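You operate a simulated robot arm through the tools that you are given. There is no shell and no other tool.

Carry out the task below with a simulated two-armed robot. There is one attempt and no reset: what you move stays moved.

TASK
The empty test stand is hissing: stop the leak and prove that it holds 2 bar.
Fine: shut the flow valve, free the locked latch, fill by the green lever, watch ten seconds, let down to 0.

It is judged by the outcome, as a careful person would: the job done as asked, and still so three seconds after it is handed in. It fails if anything else is knocked over, pushed out of place, dropped, spilled or broken.

THE ROBOT
Two 7-joint arms with fingered hands on one trunk that stands fixed in place. Base frame: the origin is at the foot of the trunk, x ahead of it, y to its left, z up; the work surface is at about z = 0.746. Units: m, rad, N and s.
The left shoulder is at [0.07, 0.166, 1.043], the right one opposite. With the tool pointing down near the work surface each hand reaches from about 0.46 to 0.96 m from the base axis, measured 20 degrees to its own side. Payload 4.1 kg a hand.
The TCP of each hand is the grasp point between the finger pads, 0.032 m short of the fingertips. In the tool frame z runs along the fingers and y along their closing line. Largest opening 0.108 m; the body of the gripper starts 0.038 m behind the TCP. The gripper is a hand of 4 fingers: y runs from the thumb to the fingers, the wrist lies at [-0.016, -0.108, -0.186] in the tool frame, and closing takes about 1.5 s.
Orientation is that of the tool frame in the base frame, as a unit quaternion [w, x, y, z]. With the fingers straight down and the wrist toward the robot, the tool's x, y and z point along [0, 1, 0], [1, 0, 0] and [0, 0, -1] of the base frame.

THE INTERFACE
- The arms move only by the tool jog_arm. It takes "left_series", "right_series" or both (then of equal length, played together; a hand with none holds still); each is a list of rows, each a list of 7 numbers: the shift along the base's x, y, z in m, then the turn, a rotation vector about the base's x, y, z in rad, then the opening, from 0 (shut) to 1 (fully open). In form: [[x, y, z, wx, wy, wz, fingers], ...]. A call has 1 to 20 rows; each row shifts and turns the commanded pose from where the row before left it. Rows are played at 5 a second. More than 0.05 m and 0.15 rad between two rows, or a gripper value outside its range, and nothing of the call is played. A pose out of reach is approached as far as the arm can. The call stops where the force on the tool passes 90 N (or 10 N more than at its start, if that is more) or the arm is blocked; 0.2 s more then pass. The fingers move at their own pace (about 0.045 m/s each) and stop on an object; they squeeze with about 30 N. The grip force told is the motor's: it shows also when the fingers shut on nothing. Time passes only in rows, and 0.2 s behind the last, so rows that do not move let the fingers close. The reply holds the time, the measured pose of the TCP, the force on the tool along the base axes, the opening and the grip force, in the units named above and with some noise, with the torque about the TCP (base axes, N m) and any sound that the robot's microphone picked up.
- Cameras (640 x 400 px; columns grow to the right, rows downward): "scene" is now at [0.131, -0.0405, 1.2821]; the picture's right is [-0.45, -0.89, 0.00], its down [-0.42, 0.22, -0.88] and it looks along [0.78, -0.40, -0.48] (base axes); focal length 238 px, centre (320, 200). "left" rides on the left gripper at [-0.064, -0.093, -0.132] in its tool frame; the picture's right is [-0.80, -0.28, 0.53], its down [0.55, -0.71, 0.45] and it looks along [0.25, 0.65, 0.72] (tool axes); focal length 247 px, centre (320, 200). "right" rides on the right gripper at [0.064, -0.093, -0.132] in its tool frame; the picture's right is [-0.80, 0.28, -0.53], its down [-0.55, -0.71, 0.45] and it looks along [-0.25, 0.65, 0.72] (tool axes); focal length 247 px, centre (320, 200). There is no depth. A picture from a camera that has moved, and an enlarged one, comes with that camera's place and axes in the base frame and with its lens.
- snapshot(camera): a new picture of that camera. It takes no simulated time.
- move_column(by): slides the trunk up (or, below 0, down) by that many m; the arms and the scene camera ride with it, the base frame stays. It gives what a move gives, with no picture.
- grasp_type(shape, hand): the hand has 4 fingers and takes this shape, open, in about a second: jaw (thumb against the fingers, like two jaws); tri (thumb and two fingers); tip (a fingertip pinch); poke (one finger out to press); point (the index stretched); flat (the hand flat); cup (the hand cupped); fist (a fist). The gripper value then closes the fingers along that shape, each until it touches; the sizes above hold for jaw. It gives what a move gives, with no picture.
- head_to(pan, tilt): turns the head with the scene camera to pan (to the left, within 1.501 rad either way) and tilt (down, from -0.506 to 1.204), counted from straight ahead of the robot. It gives what a move gives.
- zoom(camera, box): a new picture of the part [left, top, right, bottom] of that camera's present view, enlarged. It takes no simulated time.
- finish_job(): hands the job in; it is judged then, once.

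Nothing tells you positions but the pictures and the camera data. Unless the task says otherwise, let go and move clear before handing in.

The tools are called after ">>>" as a command line: name --argument value ..., lists and objects as JSON in quotes. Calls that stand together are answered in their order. jog_arm: Moves the arms, as the interface text tells. Its arguments: {"type":"object","properties":{"left_series":{"type":"array","items":{"type":"array","items":{"type":"number"}}},"right_series":{"type":"array","items":{"type":"array","items":{"type":"number"}}}},"required":[]} The other tools are called the same way: move_column (by) slides the trunk up or down; grasp_type (shape, hand) gives the hand a shape; head_to (pan, tilt) turns the head that bears the scene camera; snapshot (camera) takes a picture; zoom (camera, box) takes an enlarged picture of a part of a camera's view; finish_job () hands the job in.

At the start:

```text
time: 0.0
left_tool_pos: [0.5446, -0.0124, 1.1396]
left_tool_rot: [0.0, 0.707, 0.708, 0.0]
left_wrist_force: [0.3, -0.4, 0.1]
left_moment: [-0.02, 0.0, -0.01]
left_width: 0.1076
left_gripper_force: 0.1
left_shape: jaw
right_tool_pos: [0.4052, -0.5048, 1.0375]
right_tool_rot: [0.0, 0.707, 0.707, -0.001]
right_wrist_force: [-0.2, 0.8, 0.2]
right_moment: [-0.03, -0.02, -0.01]
right_width: 0.1078
right_gripper_force: 0.0
right_shape: jaw
trunk travel left (down, up): [-0.55, 0.39]
head pan, tilt: [-0.471, 0.497]
```

scene: 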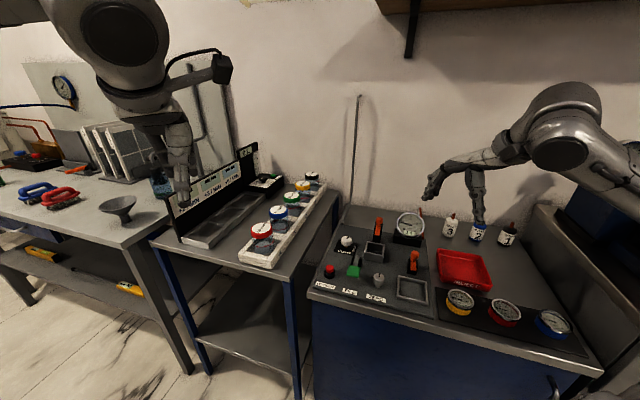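
right: 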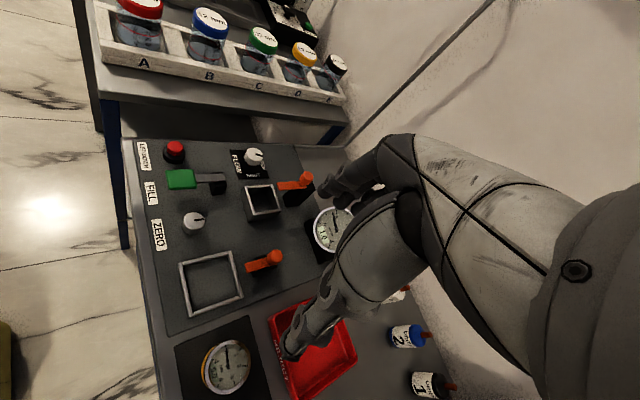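
left: 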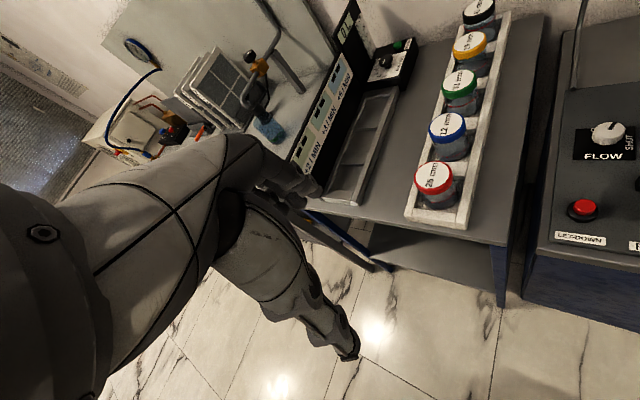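

I see a gauge test panel on the right bench: a FLOW valve, a red LETDOWN button, a green FILL lever, a ZERO knob, orange latches around a small square stand, and a dial gauge. I'll look closer before moving anything.

>>> zoom --camera "scene" --box '[300, 190, 460, 310]'

>>> zoom --camera "right" --box '[120, 120, 360, 320]'

>>> zoom --camera "scene" --box '[380, 190, 600, 350]'

```text
3.33 times, centred on (380, 250) of scene
camera zoom: at [0.131, -0.0405, 1.2821], right [-0.45, -0.89, 0.0], down [-0.42, 0.22, -0.88], along [0.78, -0.4, -0.48], focal length 793 px, centre (120, 33)
```

zoom: 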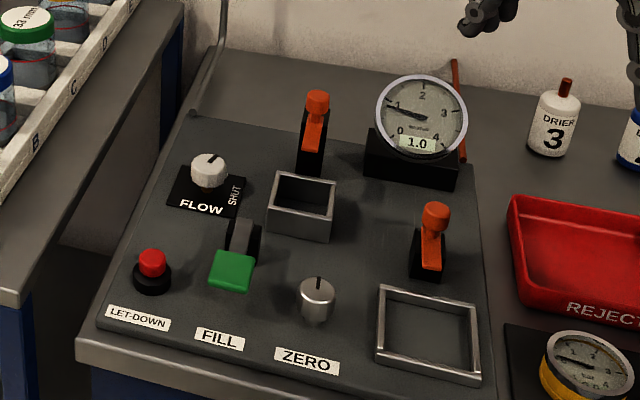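

```text
2.00 times, centred on (240, 220) of right
camera zoom: at [0.3136, -0.4395, 1.1684], right [0.28, -0.8, 0.53], down [-0.7, -0.55, -0.45], along [0.65, -0.25, -0.72], focal length 494 px, centre (480, 160)
```

zoom: 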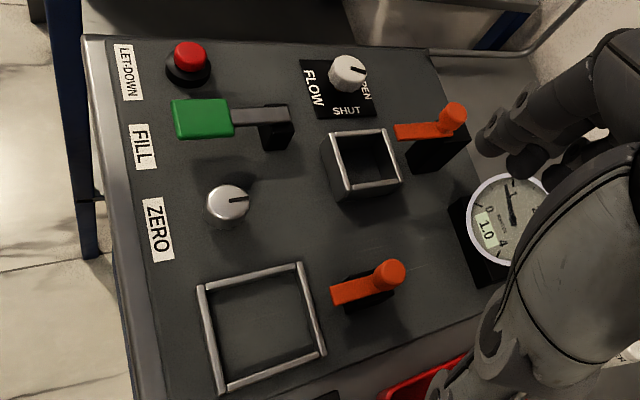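

```text
2.50 times, centred on (490, 270) of scene
camera zoom: at [0.131, -0.0405, 1.2821], right [-0.45, -0.89, 0.0], down [-0.42, 0.22, -0.88], along [0.78, -0.4, -0.48], focal length 595 px, centre (-105, 25)
```

zoom: 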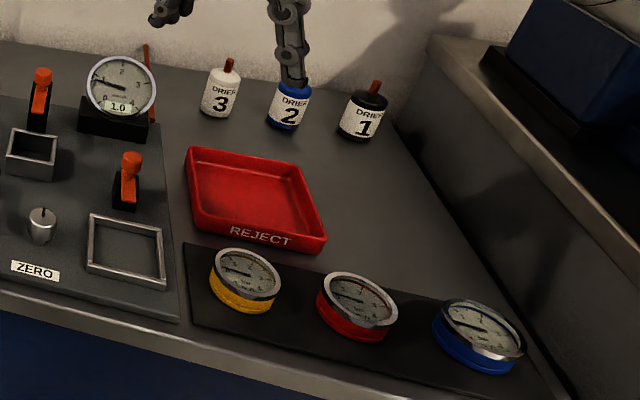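

The FLOW knob points at OPEN, and the digital gauge reads 1.0. There are two orange latches, plus something red behind the gauge. I'll zoom in on each to see which latch is locked.

>>> zoom --camera "scene" --box '[364, 205, 404, 230]'

>>> zoom --camera "scene" --box '[390, 240, 438, 270]'

>>> zoom --camera "scene" --box '[388, 200, 436, 250]'

>>> zoom --camera "right" --box '[230, 160, 330, 280]'

>>> zoom --camera "scene" --box '[325, 230, 375, 285]'

```text
16.00 times, centred on (384, 218) of scene
camera zoom: at [0.131, -0.0405, 1.2821], right [-0.45, -0.89, 0.0], down [-0.42, 0.22, -0.88], along [0.78, -0.4, -0.48], focal length 3808 px, centre (-704, -80)
```

zoom: 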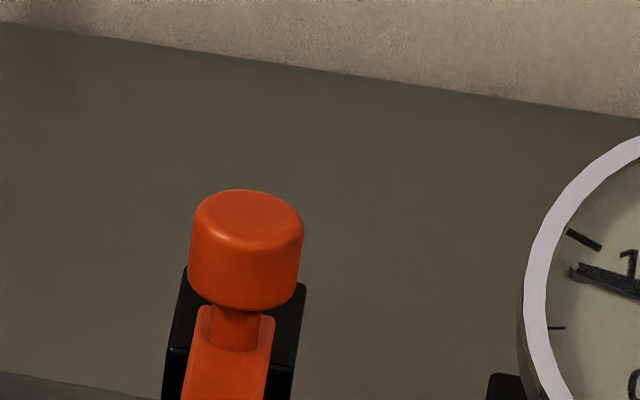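

```text
13.33 times, centred on (414, 255) of scene
camera zoom: at [0.131, -0.0405, 1.2821], right [-0.45, -0.89, 0.0], down [-0.42, 0.22, -0.88], along [0.78, -0.4, -0.48], focal length 3174 px, centre (-933, -533)
```

zoom: 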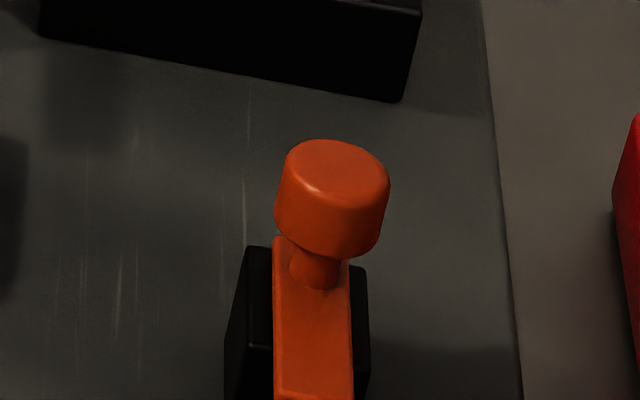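

```text
8.00 times, centred on (412, 225) of scene
camera zoom: at [0.131, -0.0405, 1.2821], right [-0.45, -0.89, 0.0], down [-0.42, 0.22, -0.88], along [0.78, -0.4, -0.48], focal length 1904 px, centre (-416, 0)
```

zoom: 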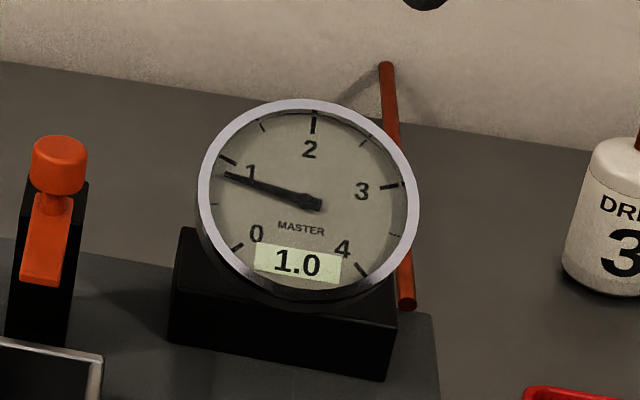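

```text
3.33 times, centred on (280, 220) of right
camera zoom: at [0.3136, -0.4395, 1.1684], right [0.28, -0.8, 0.53], down [-0.7, -0.55, -0.45], along [0.65, -0.25, -0.72], focal length 823 px, centre (453, 133)
```

zoom: 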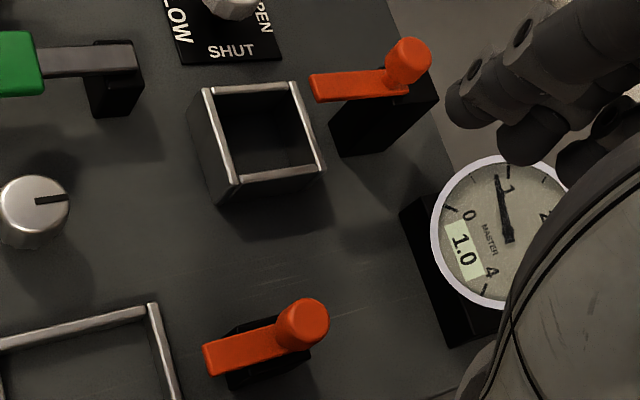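

```text
7.27 times, centred on (350, 258) of scene
camera zoom: at [0.131, -0.0405, 1.2821], right [-0.45, -0.89, 0.0], down [-0.42, 0.22, -0.88], along [0.78, -0.4, -0.48], focal length 1731 px, centre (102, -218)
```

zoom: 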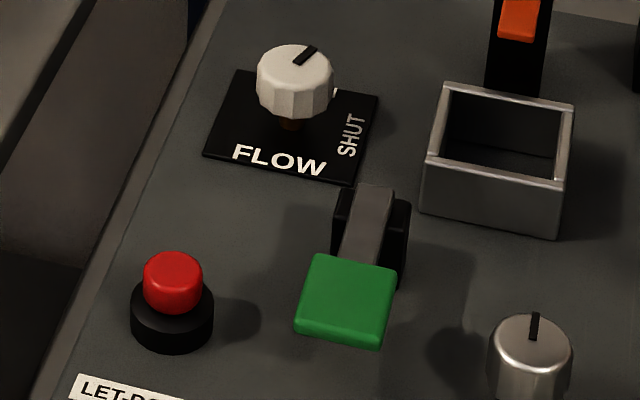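

The master gauge reads 1.0 and FLOW points to OPEN. I estimate the knob at about (0.65, -0.41), the green lever pad at about (0.526, -0.345) and the red button at about (0.567, -0.297). The two latches sit at different heights, so I'll lift the right hand and turn it to look at them from the side.

>>> jog_arm --right_series '[[0, -0.02, 0.02, 0, 0, 0.14, 0.5], [0, -0.02, 0.02, 0, 0, 0.14, 0.5], [0, -0.02, 0.02, 0, 0, 0.14, 0.5], [0, -0.02, 0, 0, 0, 0.14, 0.5], [0, -0.02, 0, 0, 0, 0.14, 0.5], [0, -0.02, 0, 0, 0, 0.14, 0.5], [0, -0.02, 0, 0, 0, 0.14, 0.5], [0, -0.01, 0, 0, 0, 0.14, 0.5], [0, 0, 0, 0, 0, 0.1, 0.5]]'

>>> snapshot --camera "right"

>>> snapshot --camera "scene"

```text
time: 2.0
left_tool_pos: [0.5445, -0.0111, 1.1399]
left_tool_rot: [0.0, 0.707, 0.707, -0.001]
left_wrist_force: [0.3, -0.3, 0.5]
left_moment: [0.0, 0.02, -0.02]
left_width: 0.1076
left_gripper_force: 0.2
left_shape: jaw
right_tool_pos: [0.4036, -0.6538, 1.0956]
right_tool_rot: [0.001, 0.172, 0.985, 0.0]
right_wrist_force: [0.0, 0.4, 0.1]
right_moment: [-0.01, 0.0, 0.03]
right_width: 0.0544
right_gripper_force: 0.1
right_shape: jaw
trunk travel left (down, up): [-0.55, 0.39]
head pan, tilt: [-0.471, 0.497]
```

```text
taken
camera right: at [0.3125, -0.7188, 1.2274], right [0.85, 0.0, 0.53], down [0.28, -0.85, -0.45], along [0.46, 0.53, -0.72], focal length 247 px, centre (320, 200)
```

right: 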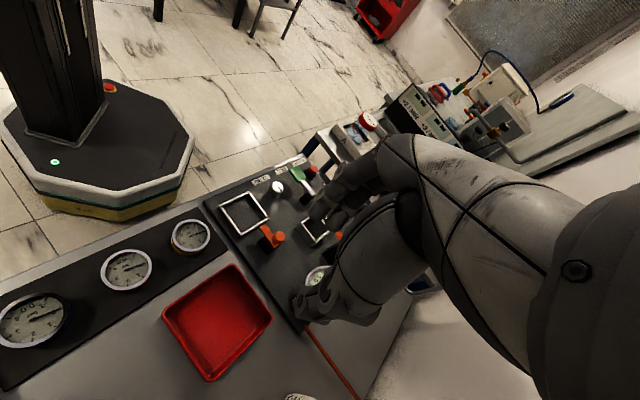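

```text
taken
camera scene: at [0.1313, -0.0401, 1.282], right [-0.45, -0.89, 0.0], down [-0.42, 0.22, -0.88], along [0.78, -0.4, -0.48], focal length 238 px, centre (320, 200)
```

scene: 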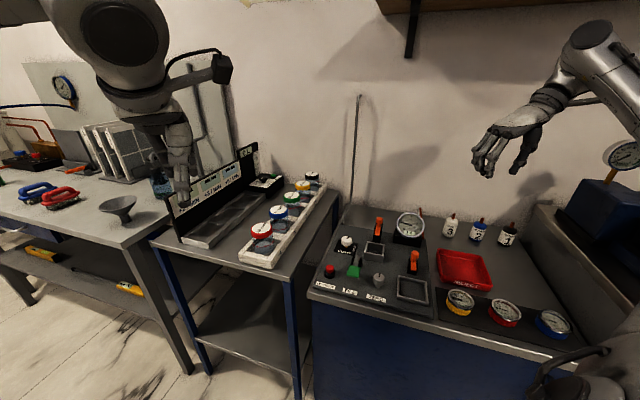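

The panel is in view from the right side, and I can also see three gauges and the reject tray, which I must not touch. I'll zoom in on the latches.

>>> zoom --camera "right" --box '[200, 150, 340, 270]'

>>> zoom --camera "scene" --box '[310, 200, 440, 310]'

```text
3.33 times, centred on (270, 210) of right
camera zoom: at [0.3125, -0.7188, 1.2274], right [0.85, 0.0, 0.53], down [0.28, -0.85, -0.45], along [0.46, 0.53, -0.72], focal length 823 px, centre (487, 167)
```

zoom: 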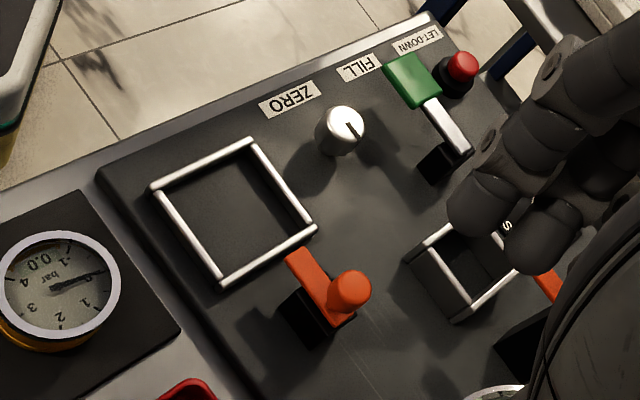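

```text
3.64 times, centred on (375, 255) of scene
camera zoom: at [0.1313, -0.0401, 1.282], right [-0.45, -0.89, 0.0], down [-0.42, 0.22, -0.88], along [0.78, -0.4, -0.48], focal length 866 px, centre (120, 0)
```

zoom: 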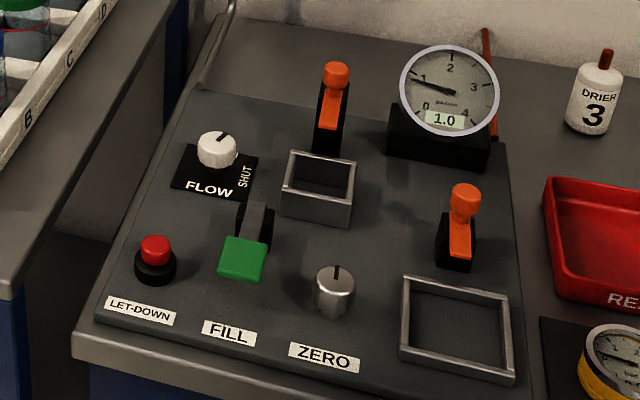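

From here the latch near the small box is hidden by the hand. I'll shift the right hand forward, staying high, to see both latches from the side.

>>> jog_arm --right_series '[[0.04, 0, -0.01, 0, 0, 0, 0.3], [0.04, 0, -0.01, 0, 0, 0, 0.3], [0.04, 0, -0.01, 0, 0, 0, 0.3], [0.04, 0, -0.01, 0, 0, 0, 0.3], [0.04, 0, -0.01, 0, 0, 0, 0.3]]'

>>> snapshot --camera "right"

```text
time: 3.2
left_tool_pos: [0.5458, -0.0096, 1.1395]
left_tool_rot: [0.0, 0.706, 0.708, -0.001]
left_wrist_force: [0.0, -0.3, 0.1]
left_moment: [0.02, -0.01, 0.04]
left_width: 0.1076
left_gripper_force: 0.3
left_shape: jaw
right_tool_pos: [0.5892, -0.6484, 1.0504]
right_tool_rot: [0.001, 0.172, 0.985, -0.002]
right_wrist_force: [0.3, 1.0, -0.3]
right_moment: [-0.04, -0.02, -0.03]
right_width: 0.0328
right_gripper_force: 0.1
right_shape: jaw
right hand out of reach, approached as far as the arm can: row 5
trunk travel left (down, up): [-0.55, 0.39]
head pan, tilt: [-0.471, 0.497]
```

```text
taken
camera right: at [0.499, -0.7119, 1.1819], right [0.85, 0.0, 0.53], down [0.28, -0.85, -0.44], along [0.46, 0.52, -0.72], focal length 247 px, centre (320, 200)
```

right: 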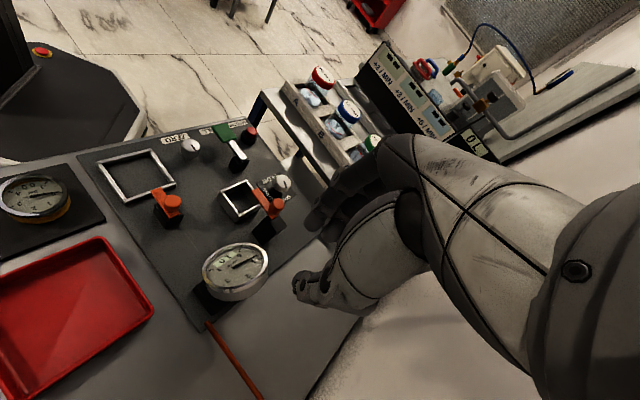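

>>> zoom --camera "right" --box '[140, 110, 310, 250]'

>>> zoom --camera "right" --box '[210, 160, 310, 250]'

>>> zoom --camera "right" --box '[90, 130, 200, 240]'

>>> zoom --camera "right" --box '[180, 230, 320, 400]'

```text
2.86 times, centred on (225, 180) of right
camera zoom: at [0.499, -0.7119, 1.1819], right [0.85, 0.0, 0.53], down [0.28, -0.85, -0.44], along [0.46, 0.52, -0.72], focal length 706 px, centre (591, 257)
```

zoom: 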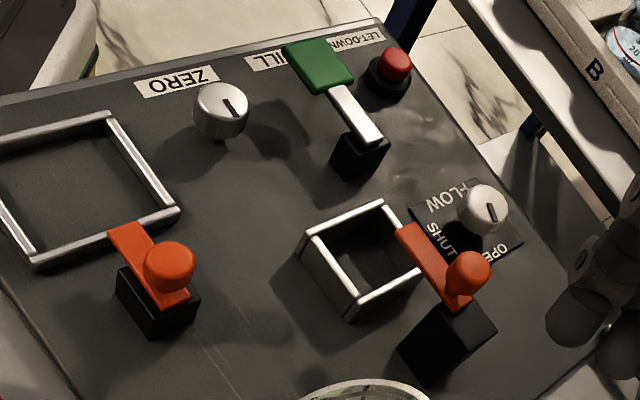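

```text
4.44 times, centred on (260, 205) of right
camera zoom: at [0.499, -0.7119, 1.1819], right [0.85, 0.0, 0.53], down [0.28, -0.85, -0.44], along [0.46, 0.52, -0.72], focal length 1098 px, centre (587, 178)
```

zoom: 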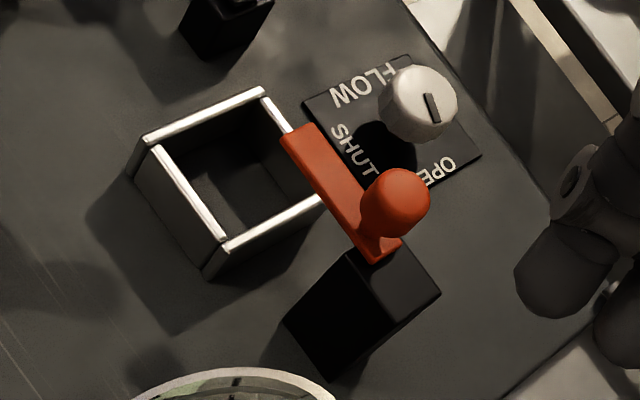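

```text
3.64 times, centred on (145, 185) of right
camera zoom: at [0.499, -0.7119, 1.1819], right [0.85, 0.0, 0.53], down [0.28, -0.85, -0.44], along [0.46, 0.52, -0.72], focal length 898 px, centre (956, 254)
```

zoom: 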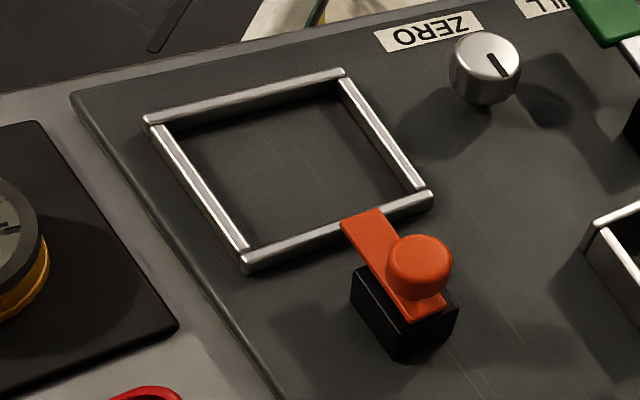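

```text
2.35 times, centred on (250, 315) of right
camera zoom: at [0.499, -0.7119, 1.1819], right [0.85, 0.0, 0.53], down [0.28, -0.85, -0.44], along [0.46, 0.52, -0.72], focal length 581 px, centre (485, -71)
```

zoom: 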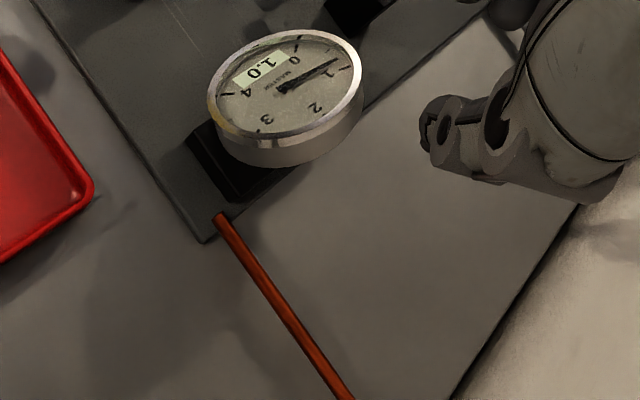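

Both latches look like a flat orange bar with a knob on top of a black post. The bar of the one by the small box seems to reach over the box, while the other bar seems set back. I'll zoom in further to confirm.

>>> zoom --camera "right" --box '[240, 180, 295, 250]'

>>> zoom --camera "right" --box '[140, 175, 195, 235]'

>>> zoom --camera "scene" --box '[355, 205, 405, 255]'

>>> zoom --camera "scene" --box '[390, 240, 440, 305]'

```text
5.71 times, centred on (268, 215) of right
camera zoom: at [0.499, -0.7119, 1.1819], right [0.85, 0.0, 0.53], down [0.28, -0.85, -0.44], along [0.46, 0.52, -0.72], focal length 1411 px, centre (620, 114)
```

zoom: 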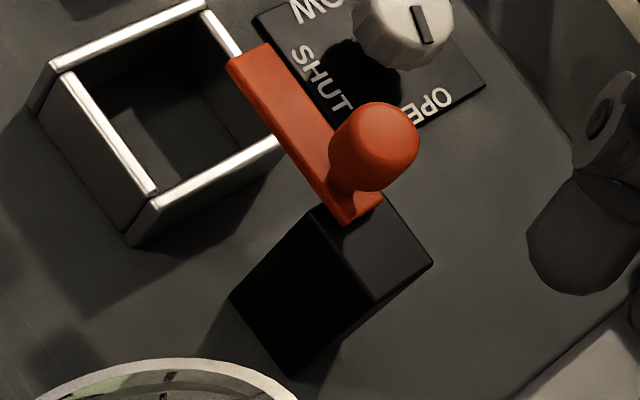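

```text
6.67 times, centred on (168, 205) of right
camera zoom: at [0.499, -0.7119, 1.1819], right [0.85, 0.0, 0.53], down [0.28, -0.85, -0.44], along [0.46, 0.52, -0.72], focal length 1646 px, centre (1337, 167)
```

zoom: 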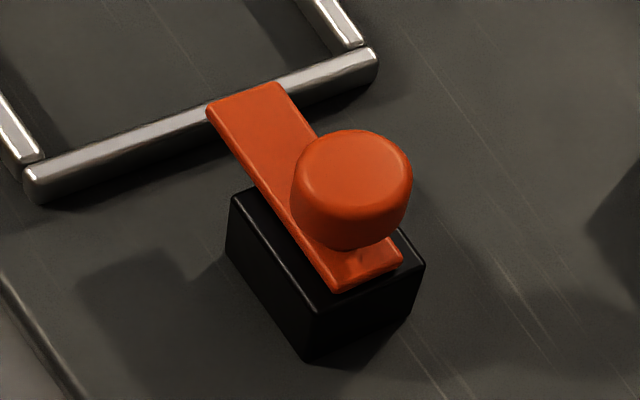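

```text
8.00 times, centred on (380, 230) of scene
camera zoom: at [0.1317, -0.0387, 1.2821], right [-0.45, -0.89, 0.0], down [-0.43, 0.22, -0.88], along [0.78, -0.4, -0.48], focal length 1904 px, centre (-160, -40)
```

zoom: 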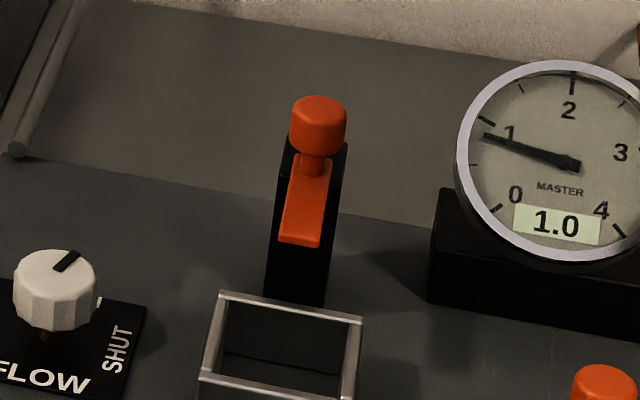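

```text
6.15 times, centred on (415, 272) of scene
camera zoom: at [0.1317, -0.0387, 1.2821], right [-0.45, -0.89, 0.0], down [-0.43, 0.22, -0.88], along [0.78, -0.4, -0.48], focal length 1465 px, centre (-265, -246)
```

zoom: 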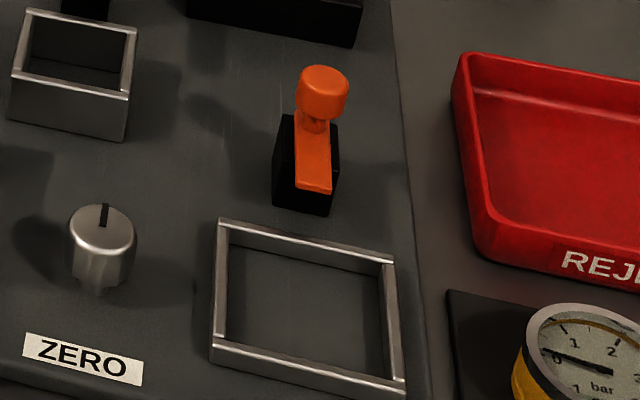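

The bar of the latch by the small box is slid forward over the box, with bare post showing behind it, so that one is locked. The other bar is already slid back and free. The FLOW knob top is at about (0.655, -0.408, 0.79), so I'll bring the right hand above it first.

>>> jog_arm --right_series '[[0.0, 0.04, 0, 0, 0, -0.11, 0.6], [0.01, 0.04, 0, 0, 0, -0.11, 0.6], [0.01, 0.04, 0, 0, 0, -0.11, 0.6], [0.01, 0.04, -0.01, 0, 0, -0.11, 0.6], [0.01, 0.04, -0.02, 0, 0, 0, 0.6], [0.01, 0.045, -0.03, 0, 0, 0, 0.6], [0, 0, -0.04, 0, 0, 0, 0.6], [0, 0, 0, 0, 0, 0, 0.6]]'

>>> snapshot --camera "right"

>>> snapshot --camera "scene"

```text
refused: row 6 steps farther than a row can; nothing moved
```

```text
taken
camera right: at [0.499, -0.7119, 1.1819], right [0.85, 0.0, 0.53], down [0.28, -0.85, -0.44], along [0.46, 0.52, -0.72], focal length 247 px, centre (320, 200)
```

right: 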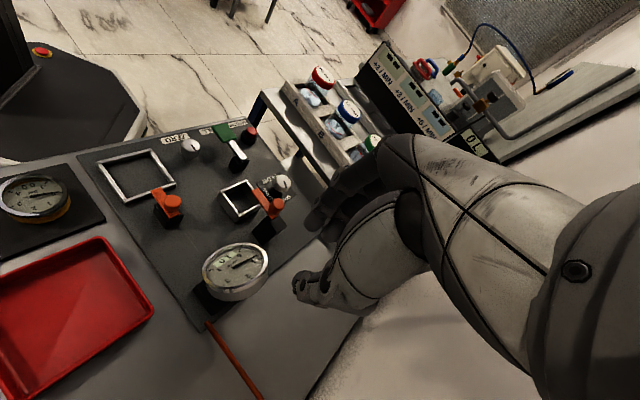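

```text
taken
camera scene: at [0.1317, -0.0387, 1.2821], right [-0.45, -0.89, 0.0], down [-0.43, 0.22, -0.88], along [0.78, -0.4, -0.48], focal length 238 px, centre (320, 200)
```

scene: 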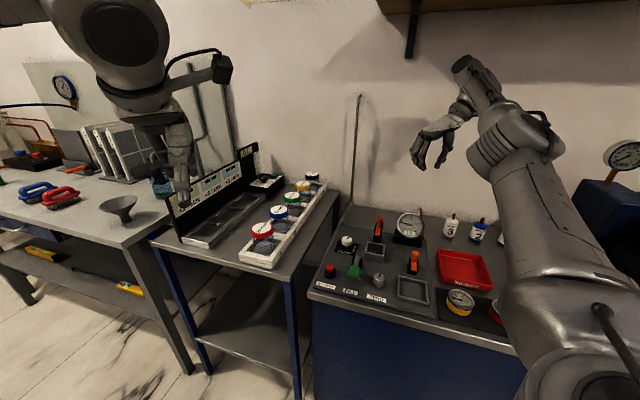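

The move was refused because row 6 was too long a step. I'm sending the same path again, split into shorter steps.

>>> jog_arm --right_series '[[0.0, 0.04, 0, 0, 0, -0.11, 0.6], [0.01, 0.04, 0, 0, 0, -0.11, 0.6], [0.01, 0.04, 0, 0, 0, -0.11, 0.6], [0.01, 0.04, -0.01, 0, 0, -0.11, 0.6], [0.01, 0.04, -0.02, 0, 0, 0, 0.6], [0.01, 0.035, -0.02, 0, 0, 0, 0.6], [0, 0.01, -0.04, 0, 0, 0, 0.6], [0, 0, 0, 0, 0, 0, 0.6]]'

>>> snapshot --camera "right"

>>> snapshot --camera "scene"

```text
time: 5.0
left_tool_pos: [0.5442, -0.0112, 1.1396]
left_tool_rot: [0.001, 0.706, 0.708, 0.0]
left_wrist_force: [0.6, 0.3, 0.2]
left_moment: [0.02, -0.01, 0.0]
left_width: 0.1076
left_gripper_force: 0.1
left_shape: jaw
right_tool_pos: [0.6396, -0.407, 0.9571]
right_tool_rot: [0.001, 0.384, 0.923, 0.0]
right_wrist_force: [-0.6, -0.3, -0.9]
right_moment: [-0.01, -0.02, 0.01]
right_width: 0.0647
right_gripper_force: 0.1
right_shape: jaw
trunk travel left (down, up): [-0.55, 0.39]
head pan, tilt: [-0.471, 0.497]
```

```text
taken
camera right: at [0.5312, -0.4265, 1.0888], right [0.76, -0.37, 0.53], down [-0.11, -0.89, -0.45], along [0.64, 0.28, -0.72], focal length 247 px, centre (320, 200)
```

right: 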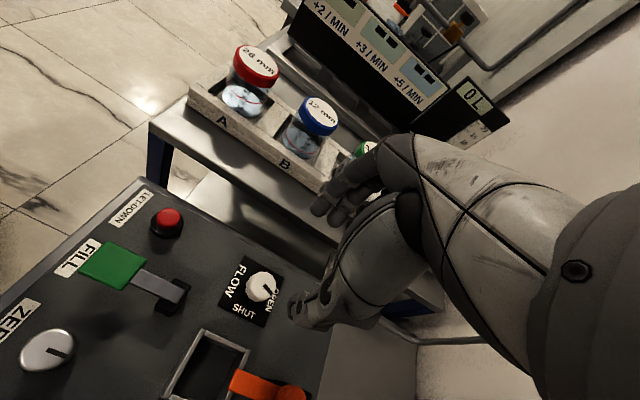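

```text
taken
camera scene: at [0.1309, -0.0399, 1.2821], right [-0.45, -0.89, 0.0], down [-0.42, 0.22, -0.88], along [0.78, -0.4, -0.48], focal length 238 px, centre (320, 200)
```

scene: 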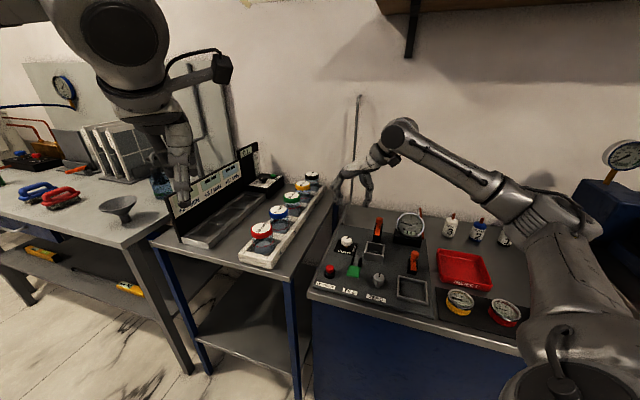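

The knob shows at pixel (262, 287) in the hand view, which puts it at about (0.6555, -0.410). I'll zoom in to check this, and the hand shape, before descending.

>>> zoom --camera "right" --box '[210, 240, 340, 340]'

>>> zoom --camera "scene" --box '[320, 130, 440, 280]'

```text
4.00 times, centred on (275, 290) of right
camera zoom: at [0.5312, -0.4265, 1.0888], right [0.76, -0.37, 0.53], down [-0.11, -0.89, -0.45], along [0.64, 0.28, -0.72], focal length 988 px, centre (500, -160)
```

zoom: 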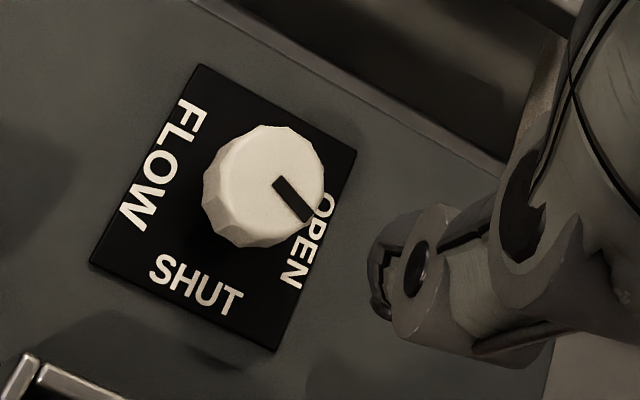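

```text
2.67 times, centred on (380, 205) of scene
camera zoom: at [0.1309, -0.0399, 1.2821], right [-0.45, -0.89, 0.0], down [-0.42, 0.22, -0.88], along [0.78, -0.4, -0.48], focal length 635 px, centre (160, 187)
```

zoom: 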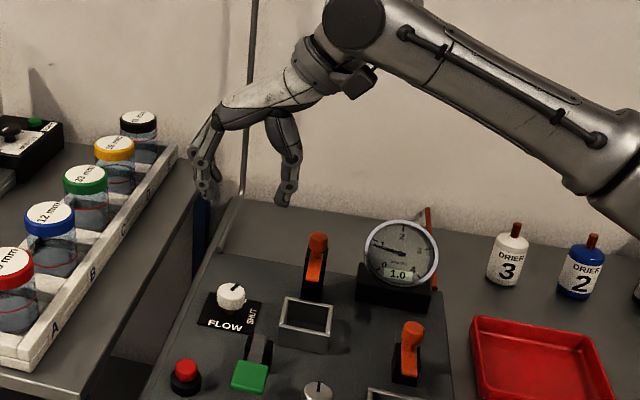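

The pointer stands about 25° from OPEN toward SHUT, so it needs roughly 65° more, clockwise from above. I'm descending over the knob.

>>> jog_arm --right_series '[[0.016, -0.003, -0.02, 0, 0, 0, 0.6], [0, 0, -0.04, 0, 0, 0, 0.6], [0, 0, -0.04, 0, 0, 0, 0.6], [0, 0, -0.03, 0, 0, 0, 0.6], [0, 0, -0.01, 0, 0, 0, 0.6], [0, 0, 0, 0, 0, 0, 0.6]]'

>>> zoom --camera "right" --box '[200, 160, 400, 360]'

>>> zoom --camera "scene" --box '[310, 190, 410, 270]'

```text
time: 6.4
left_tool_pos: [0.5447, -0.0113, 1.1401]
left_tool_rot: [0.0, 0.706, 0.708, 0.0]
left_wrist_force: [-0.6, -0.3, 0.2]
left_moment: [-0.01, 0.04, -0.01]
left_width: 0.1076
left_gripper_force: 0.2
left_shape: jaw
right_tool_pos: [0.6557, -0.4091, 0.8225]
right_tool_rot: [0.0, 0.384, 0.923, 0.0]
right_wrist_force: [1.0, 0.5, -0.3]
right_moment: [0.03, 0.03, -0.01]
right_width: 0.0646
right_gripper_force: 0.0
right_shape: jaw
trunk travel left (down, up): [-0.55, 0.39]
head pan, tilt: [-0.471, 0.497]
```

```text
2.00 times, centred on (300, 260) of right
camera zoom: at [0.5454, -0.4281, 0.9535], right [0.76, -0.37, 0.53], down [-0.11, -0.89, -0.45], along [0.64, 0.28, -0.72], focal length 494 px, centre (360, 80)
```

zoom: 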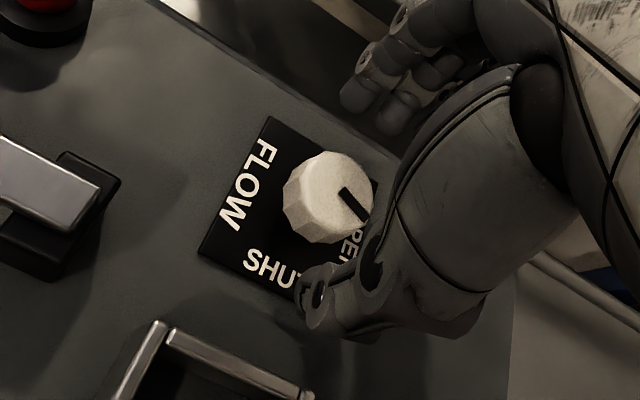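

```text
5.00 times, centred on (360, 230) of scene
camera zoom: at [0.1312, -0.0405, 1.282], right [-0.45, -0.89, 0.0], down [-0.42, 0.22, -0.88], along [0.78, -0.4, -0.48], focal length 1190 px, centre (120, 50)
```

zoom: 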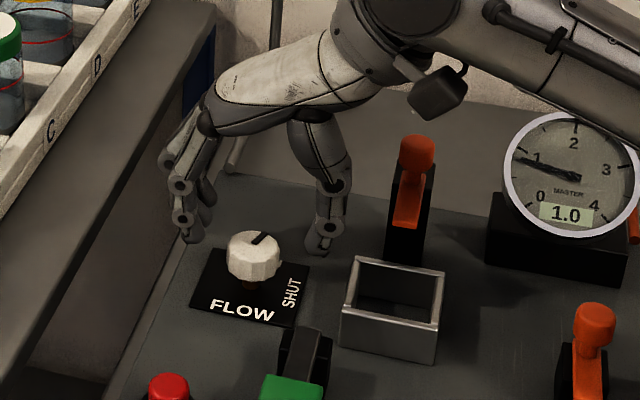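

The hand is centred over the knob to within about 3 mm. I'm lowering it a little more and closing on the knob.

>>> jog_arm --right_series '[[-0.001, 0.001, -0.012, 0, 0, 0, 0.6], [0, 0, -0.012, 0, 0, 0, 0.6], [0, 0, 0, 0, 0, 0, 0.4], [0, 0, 0, 0, 0, 0, 0.2], [0, 0, 0, 0, 0, 0, 0.1], [0, 0, 0, 0, 0, 0, 0.1], [0, 0, 0, 0, 0, 0, 0.1], [0, 0, 0, 0, 0, 0, 0.1]]'

>>> zoom --camera "right" --box '[200, 160, 400, 360]'

>>> zoom --camera "scene" --box '[310, 190, 410, 270]'

```text
time: 8.2
left_tool_pos: [0.5446, -0.0108, 1.1397]
left_tool_rot: [0.0, 0.707, 0.707, 0.001]
left_wrist_force: [0.6, 0.2, 0.0]
left_moment: [0.0, 0.01, 0.02]
left_width: 0.1077
left_gripper_force: 0.2
left_shape: jaw
right_tool_pos: [0.6545, -0.4097, 0.8001]
right_tool_rot: [0.0, 0.384, 0.923, 0.0]
right_wrist_force: [-3.5, 0.2, -2.1]
right_moment: [-0.03, 0.13, -0.01]
right_width: 0.0269
right_gripper_force: 29.5
right_shape: jaw
trunk travel left (down, up): [-0.55, 0.39]
head pan, tilt: [-0.471, 0.497]
```

```text
2.00 times, centred on (300, 260) of right
camera zoom: at [0.5444, -0.4274, 0.9315], right [0.76, -0.37, 0.53], down [-0.11, -0.89, -0.45], along [0.64, 0.28, -0.72], focal length 494 px, centre (360, 80)
```

zoom: 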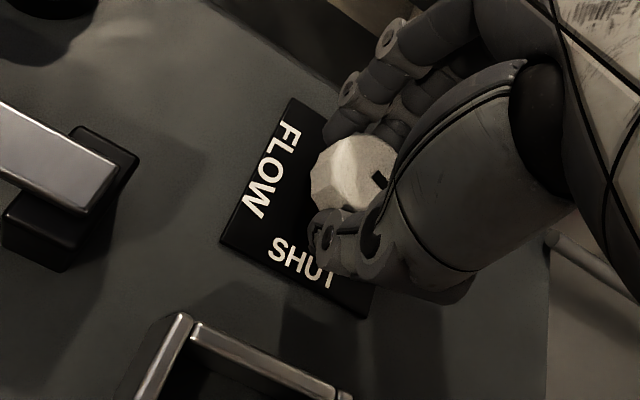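

```text
5.00 times, centred on (360, 230) of scene
camera zoom: at [0.1308, -0.0407, 1.2821], right [-0.45, -0.89, 0.0], down [-0.42, 0.22, -0.88], along [0.78, -0.4, -0.48], focal length 1190 px, centre (120, 50)
```

zoom: 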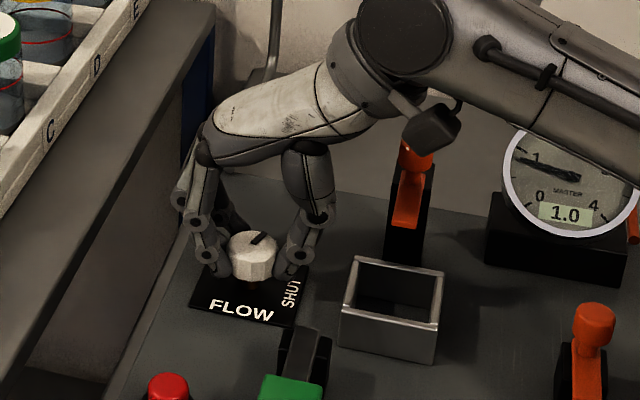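

The knob is gripped, with a 27 mm width. I'm turning it clockwise, about 32° first.

>>> jog_arm --right_series '[[0, 0, 0, 0, 0, -0.1, 0.1], [0, 0, 0, 0, 0, -0.14, 0.1], [0, 0, 0, 0, 0, -0.14, 0.1], [0, 0, 0, 0, 0, -0.14, 0.1], [0, 0, 0, 0, 0, 0, 0.1]]'

>>> zoom --camera "right" --box '[200, 160, 400, 360]'

>>> zoom --camera "scene" --box '[310, 190, 410, 270]'

```text
time: 9.4
left_tool_pos: [0.5438, -0.0097, 1.1403]
left_tool_rot: [-0.001, 0.707, 0.708, 0.0]
left_wrist_force: [0.4, 0.4, 0.3]
left_moment: [-0.02, -0.02, 0.01]
left_width: 0.1075
left_gripper_force: 0.0
left_shape: jaw
right_tool_pos: [0.6538, -0.4062, 0.8004]
right_tool_rot: [0.0, 0.61, 0.793, 0.0]
right_wrist_force: [1.3, 1.9, 4.9]
right_moment: [0.01, -0.09, 0.0]
right_width: 0.0268
right_gripper_force: 29.8
right_shape: jaw
trunk travel left (down, up): [-0.55, 0.39]
head pan, tilt: [-0.471, 0.497]
```

```text
2.00 times, centred on (300, 260) of right
camera zoom: at [0.5497, -0.3677, 0.9308], right [0.48, -0.7, 0.53], down [-0.54, -0.71, -0.45], along [0.69, -0.07, -0.72], focal length 494 px, centre (360, 80)
```

zoom: 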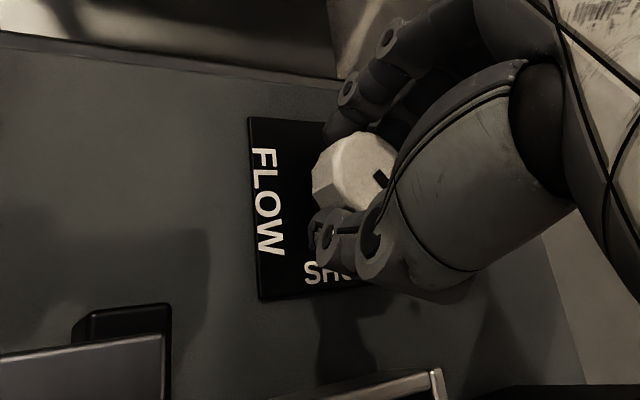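

```text
5.00 times, centred on (360, 230) of scene
camera zoom: at [0.1308, -0.0399, 1.2822], right [-0.45, -0.89, 0.0], down [-0.42, 0.22, -0.88], along [0.78, -0.4, -0.48], focal length 1190 px, centre (120, 50)
```

zoom: 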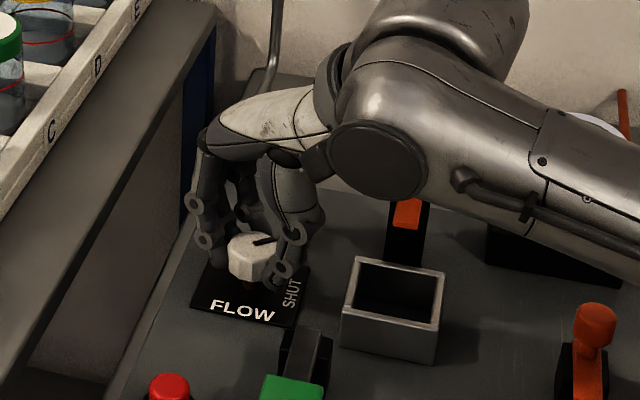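

The knob is turning with the hand and the forces are small. I'm turning the remaining 35° or so.

>>> jog_arm --right_series '[[0, -0.002, 0, 0, 0, -0.13, 0.1], [0, -0.001, 0, 0, 0, -0.13, 0.1], [0, 0, 0, 0, 0, -0.13, 0.1], [0, 0, 0, 0, 0, -0.13, 0.1], [0, 0, 0, 0, 0, 0, 0.1]]'

>>> zoom --camera "right" --box '[200, 160, 400, 360]'

>>> zoom --camera "scene" --box '[310, 190, 410, 270]'

```text
time: 10.6
left_tool_pos: [0.5442, -0.0084, 1.1394]
left_tool_rot: [0.001, 0.706, 0.708, -0.001]
left_wrist_force: [0.0, -1.1, -0.2]
left_moment: [-0.02, -0.02, 0.02]
left_width: 0.1075
left_gripper_force: 0.0
left_shape: jaw
right_tool_pos: [0.6543, -0.4083, 0.799]
right_tool_rot: [0.001, 0.793, 0.61, -0.001]
right_wrist_force: [7.8, 28.3, 3.9]
right_moment: [0.65, -0.36, 0.09]
right_width: 0.0267
right_gripper_force: 29.5
right_shape: jaw
trunk travel left (down, up): [-0.55, 0.39]
head pan, tilt: [-0.471, 0.497]
```

```text
2.00 times, centred on (300, 260) of right
camera zoom: at [0.5826, -0.3207, 0.9309], right [0.07, -0.84, 0.53], down [-0.82, -0.35, -0.45], along [0.56, -0.41, -0.72], focal length 494 px, centre (360, 80)
```

zoom: 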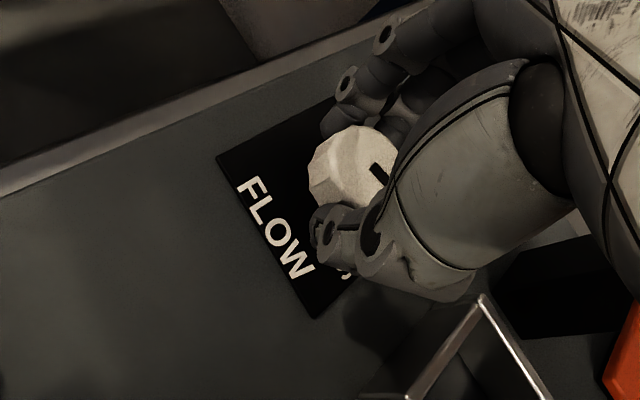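

```text
5.00 times, centred on (360, 230) of scene
camera zoom: at [0.1317, -0.0363, 1.2822], right [-0.45, -0.89, 0.0], down [-0.43, 0.21, -0.88], along [0.78, -0.4, -0.48], focal length 1190 px, centre (120, 50)
```

zoom: 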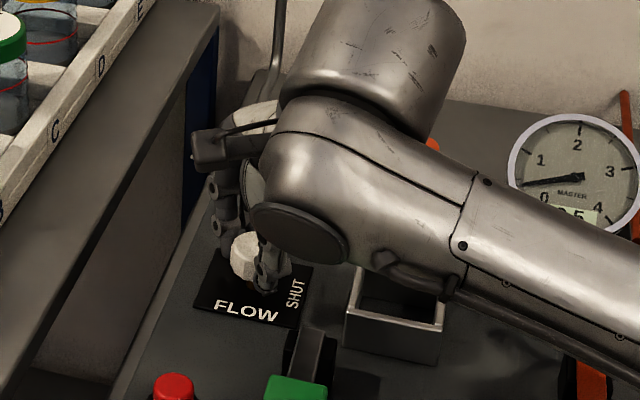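

The pressure has started to drop, so the valve is closing. There's a 28 N sideways force, so I'll ease the hand back 2–3 mm. First I'll read the gauge.

>>> zoom --camera "scene" --box '[385, 200, 445, 250]'

>>> jog_arm --right_series '[[0, 0.002, 0, 0, 0, 0, 0.1], [0, 0.001, 0, 0, 0, -0.05, 0.1], [0, 0, 0, 0, 0, -0.05, 0.1], [0, 0, 0, 0, 0, 0, 0.1]]'

>>> zoom --camera "scene" --box '[310, 190, 450, 290]'

```text
8.00 times, centred on (415, 225) of scene
camera zoom: at [0.1317, -0.0363, 1.2822], right [-0.45, -0.89, 0.0], down [-0.43, 0.21, -0.88], along [0.78, -0.4, -0.48], focal length 1904 px, centre (-440, 0)
```

zoom: 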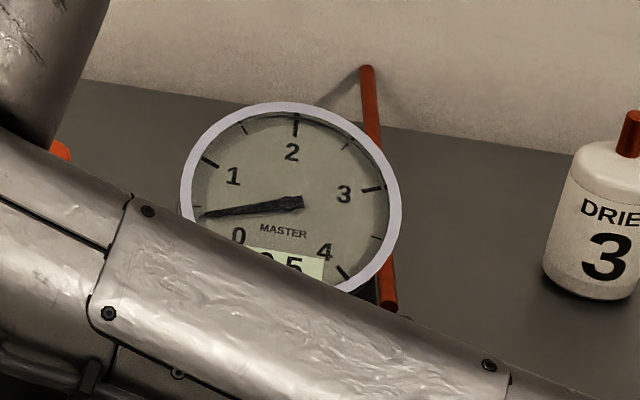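

```text
time: 11.6
left_tool_pos: [0.5448, -0.0105, 1.14]
left_tool_rot: [0.001, 0.707, 0.708, -0.001]
left_wrist_force: [-0.1, 0.7, 0.7]
left_moment: [0.04, 0.02, -0.01]
left_width: 0.1077
left_gripper_force: 0.1
left_shape: jaw
right_tool_pos: [0.6554, -0.4077, 0.7988]
right_tool_rot: [0.0, 0.822, 0.57, -0.002]
right_wrist_force: [4.5, 15.8, 5.8]
right_moment: [0.34, -0.25, 0.08]
right_width: 0.027
right_gripper_force: 30.1
right_shape: jaw
trunk travel left (down, up): [-0.55, 0.39]
head pan, tilt: [-0.471, 0.497]
```

```text
4.00 times, centred on (380, 240) of scene
camera zoom: at [0.131, -0.0381, 1.2822], right [-0.45, -0.89, 0.0], down [-0.42, 0.21, -0.88], along [0.78, -0.4, -0.48], focal length 952 px, centre (80, 40)
```

zoom: 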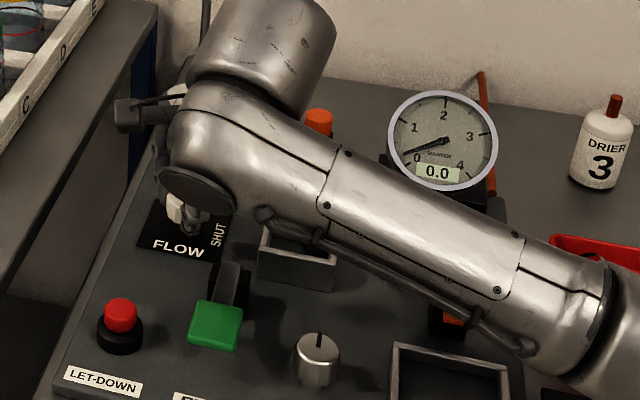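

The master gauge now reads 0.0 and the knob has turned about 65°. I'll let go, lift clear and check the pointer.

>>> jog_arm --right_series '[[0, 0, 0, 0, 0, 0, 0.6], [0, 0, 0, 0, 0, 0, 0.6], [0, 0, 0, 0, 0, 0, 0.6], [0, 0, 0, 0, 0, 0, 0.6], [0, 0, 0.03, 0, 0, 0, 0.6], [0, 0, 0.04, 0, 0, 0, 0.6], [0, 0, 0.04, 0, 0, 0, 0.6], [0, 0, 0.03, 0, 0, 0, 0.6], [0, 0, 0.0, 0, 0, 0, 0.6]]'

>>> snapshot --camera "right"

>>> zoom --camera "right" --box '[200, 220, 320, 340]'

>>> zoom --camera "scene" --box '[310, 190, 450, 290]'

```text
time: 13.6
left_tool_pos: [0.5442, -0.0108, 1.1396]
left_tool_rot: [0.0, 0.707, 0.708, 0.0]
left_wrist_force: [-0.5, 0.3, 0.3]
left_moment: [-0.01, 0.0, 0.0]
left_width: 0.1075
left_gripper_force: 0.0
left_shape: jaw
right_tool_pos: [0.6549, -0.4092, 0.9374]
right_tool_rot: [-0.001, 0.822, 0.57, 0.0]
right_wrist_force: [0.3, 0.0, 0.3]
right_moment: [0.02, -0.02, 0.01]
right_width: 0.0644
right_gripper_force: 0.0
right_shape: jaw
trunk travel left (down, up): [-0.55, 0.39]
head pan, tilt: [-0.471, 0.497]
```

```text
taken
camera right: at [0.5926, -0.3145, 1.0682], right [-0.01, -0.85, 0.53], down [-0.85, -0.27, -0.45], along [0.52, -0.46, -0.72], focal length 247 px, centre (320, 200)
```

right: 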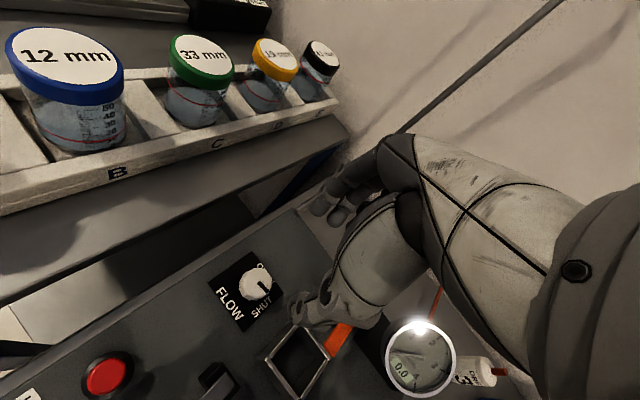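

```text
3.33 times, centred on (260, 280) of right
camera zoom: at [0.5926, -0.3145, 1.0682], right [-0.01, -0.85, 0.53], down [-0.85, -0.27, -0.45], along [0.52, -0.46, -0.72], focal length 823 px, centre (520, -67)
```

zoom: 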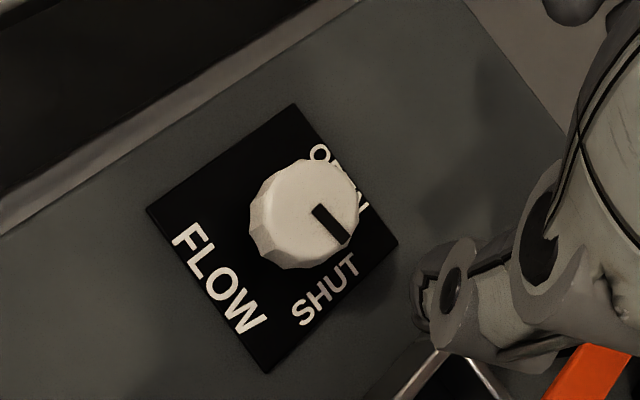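

```text
4.00 times, centred on (380, 240) of scene
camera zoom: at [0.1312, -0.0408, 1.282], right [-0.45, -0.89, 0.0], down [-0.42, 0.22, -0.88], along [0.78, -0.4, -0.48], focal length 952 px, centre (80, 40)
```

zoom: 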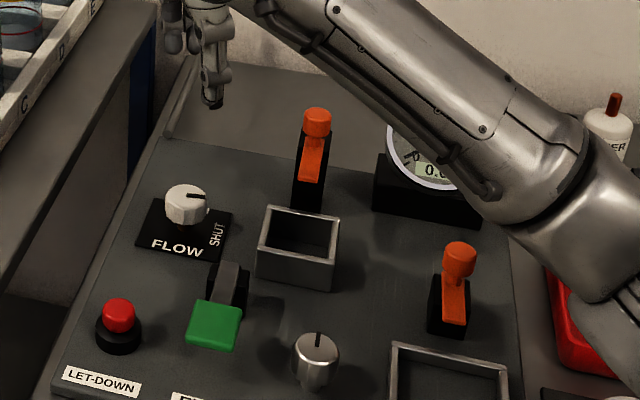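

The pointer is nearly at SHUT. I'll zoom in to see whether it's still a few degrees short.

>>> zoom --camera "scene" --box '[340, 232, 372, 258]'

>>> zoom --camera "right" --box '[225, 250, 285, 310]'

>>> zoom --camera "left" --box '[560, 100, 640, 260]'

```text
15.38 times, centred on (356, 245) of scene
camera zoom: at [0.1312, -0.0408, 1.282], right [-0.45, -0.89, 0.0], down [-0.42, 0.22, -0.88], along [0.78, -0.4, -0.48], focal length 3662 px, centre (-234, -492)
```

zoom: 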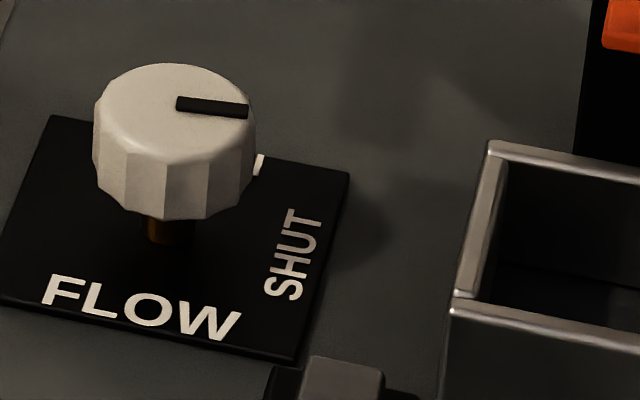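

```text
6.67 times, centred on (255, 280) of right
camera zoom: at [0.5926, -0.3145, 1.0682], right [-0.01, -0.85, 0.53], down [-0.85, -0.27, -0.45], along [0.52, -0.46, -0.72], focal length 1646 px, centre (753, -333)
```

zoom: 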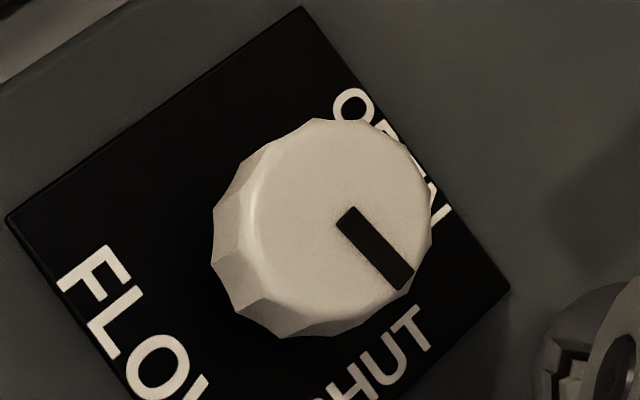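

```text
2.50 times, centred on (600, 180) of left
camera zoom: at [0.4508, -0.0754, 1.2707], right [-0.28, -0.8, -0.53], down [-0.71, 0.55, -0.45], along [0.65, 0.25, -0.72], focal length 617 px, centre (-380, 250)
```

zoom: 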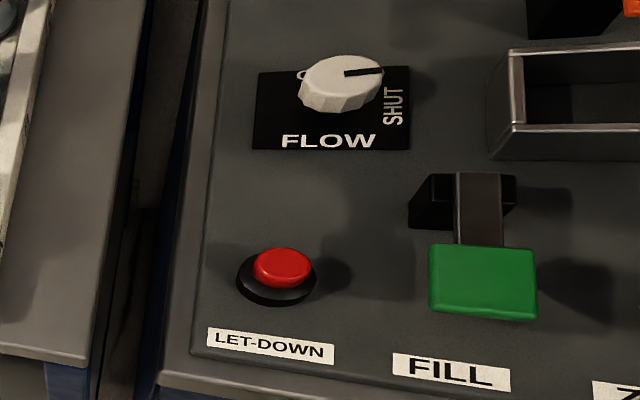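

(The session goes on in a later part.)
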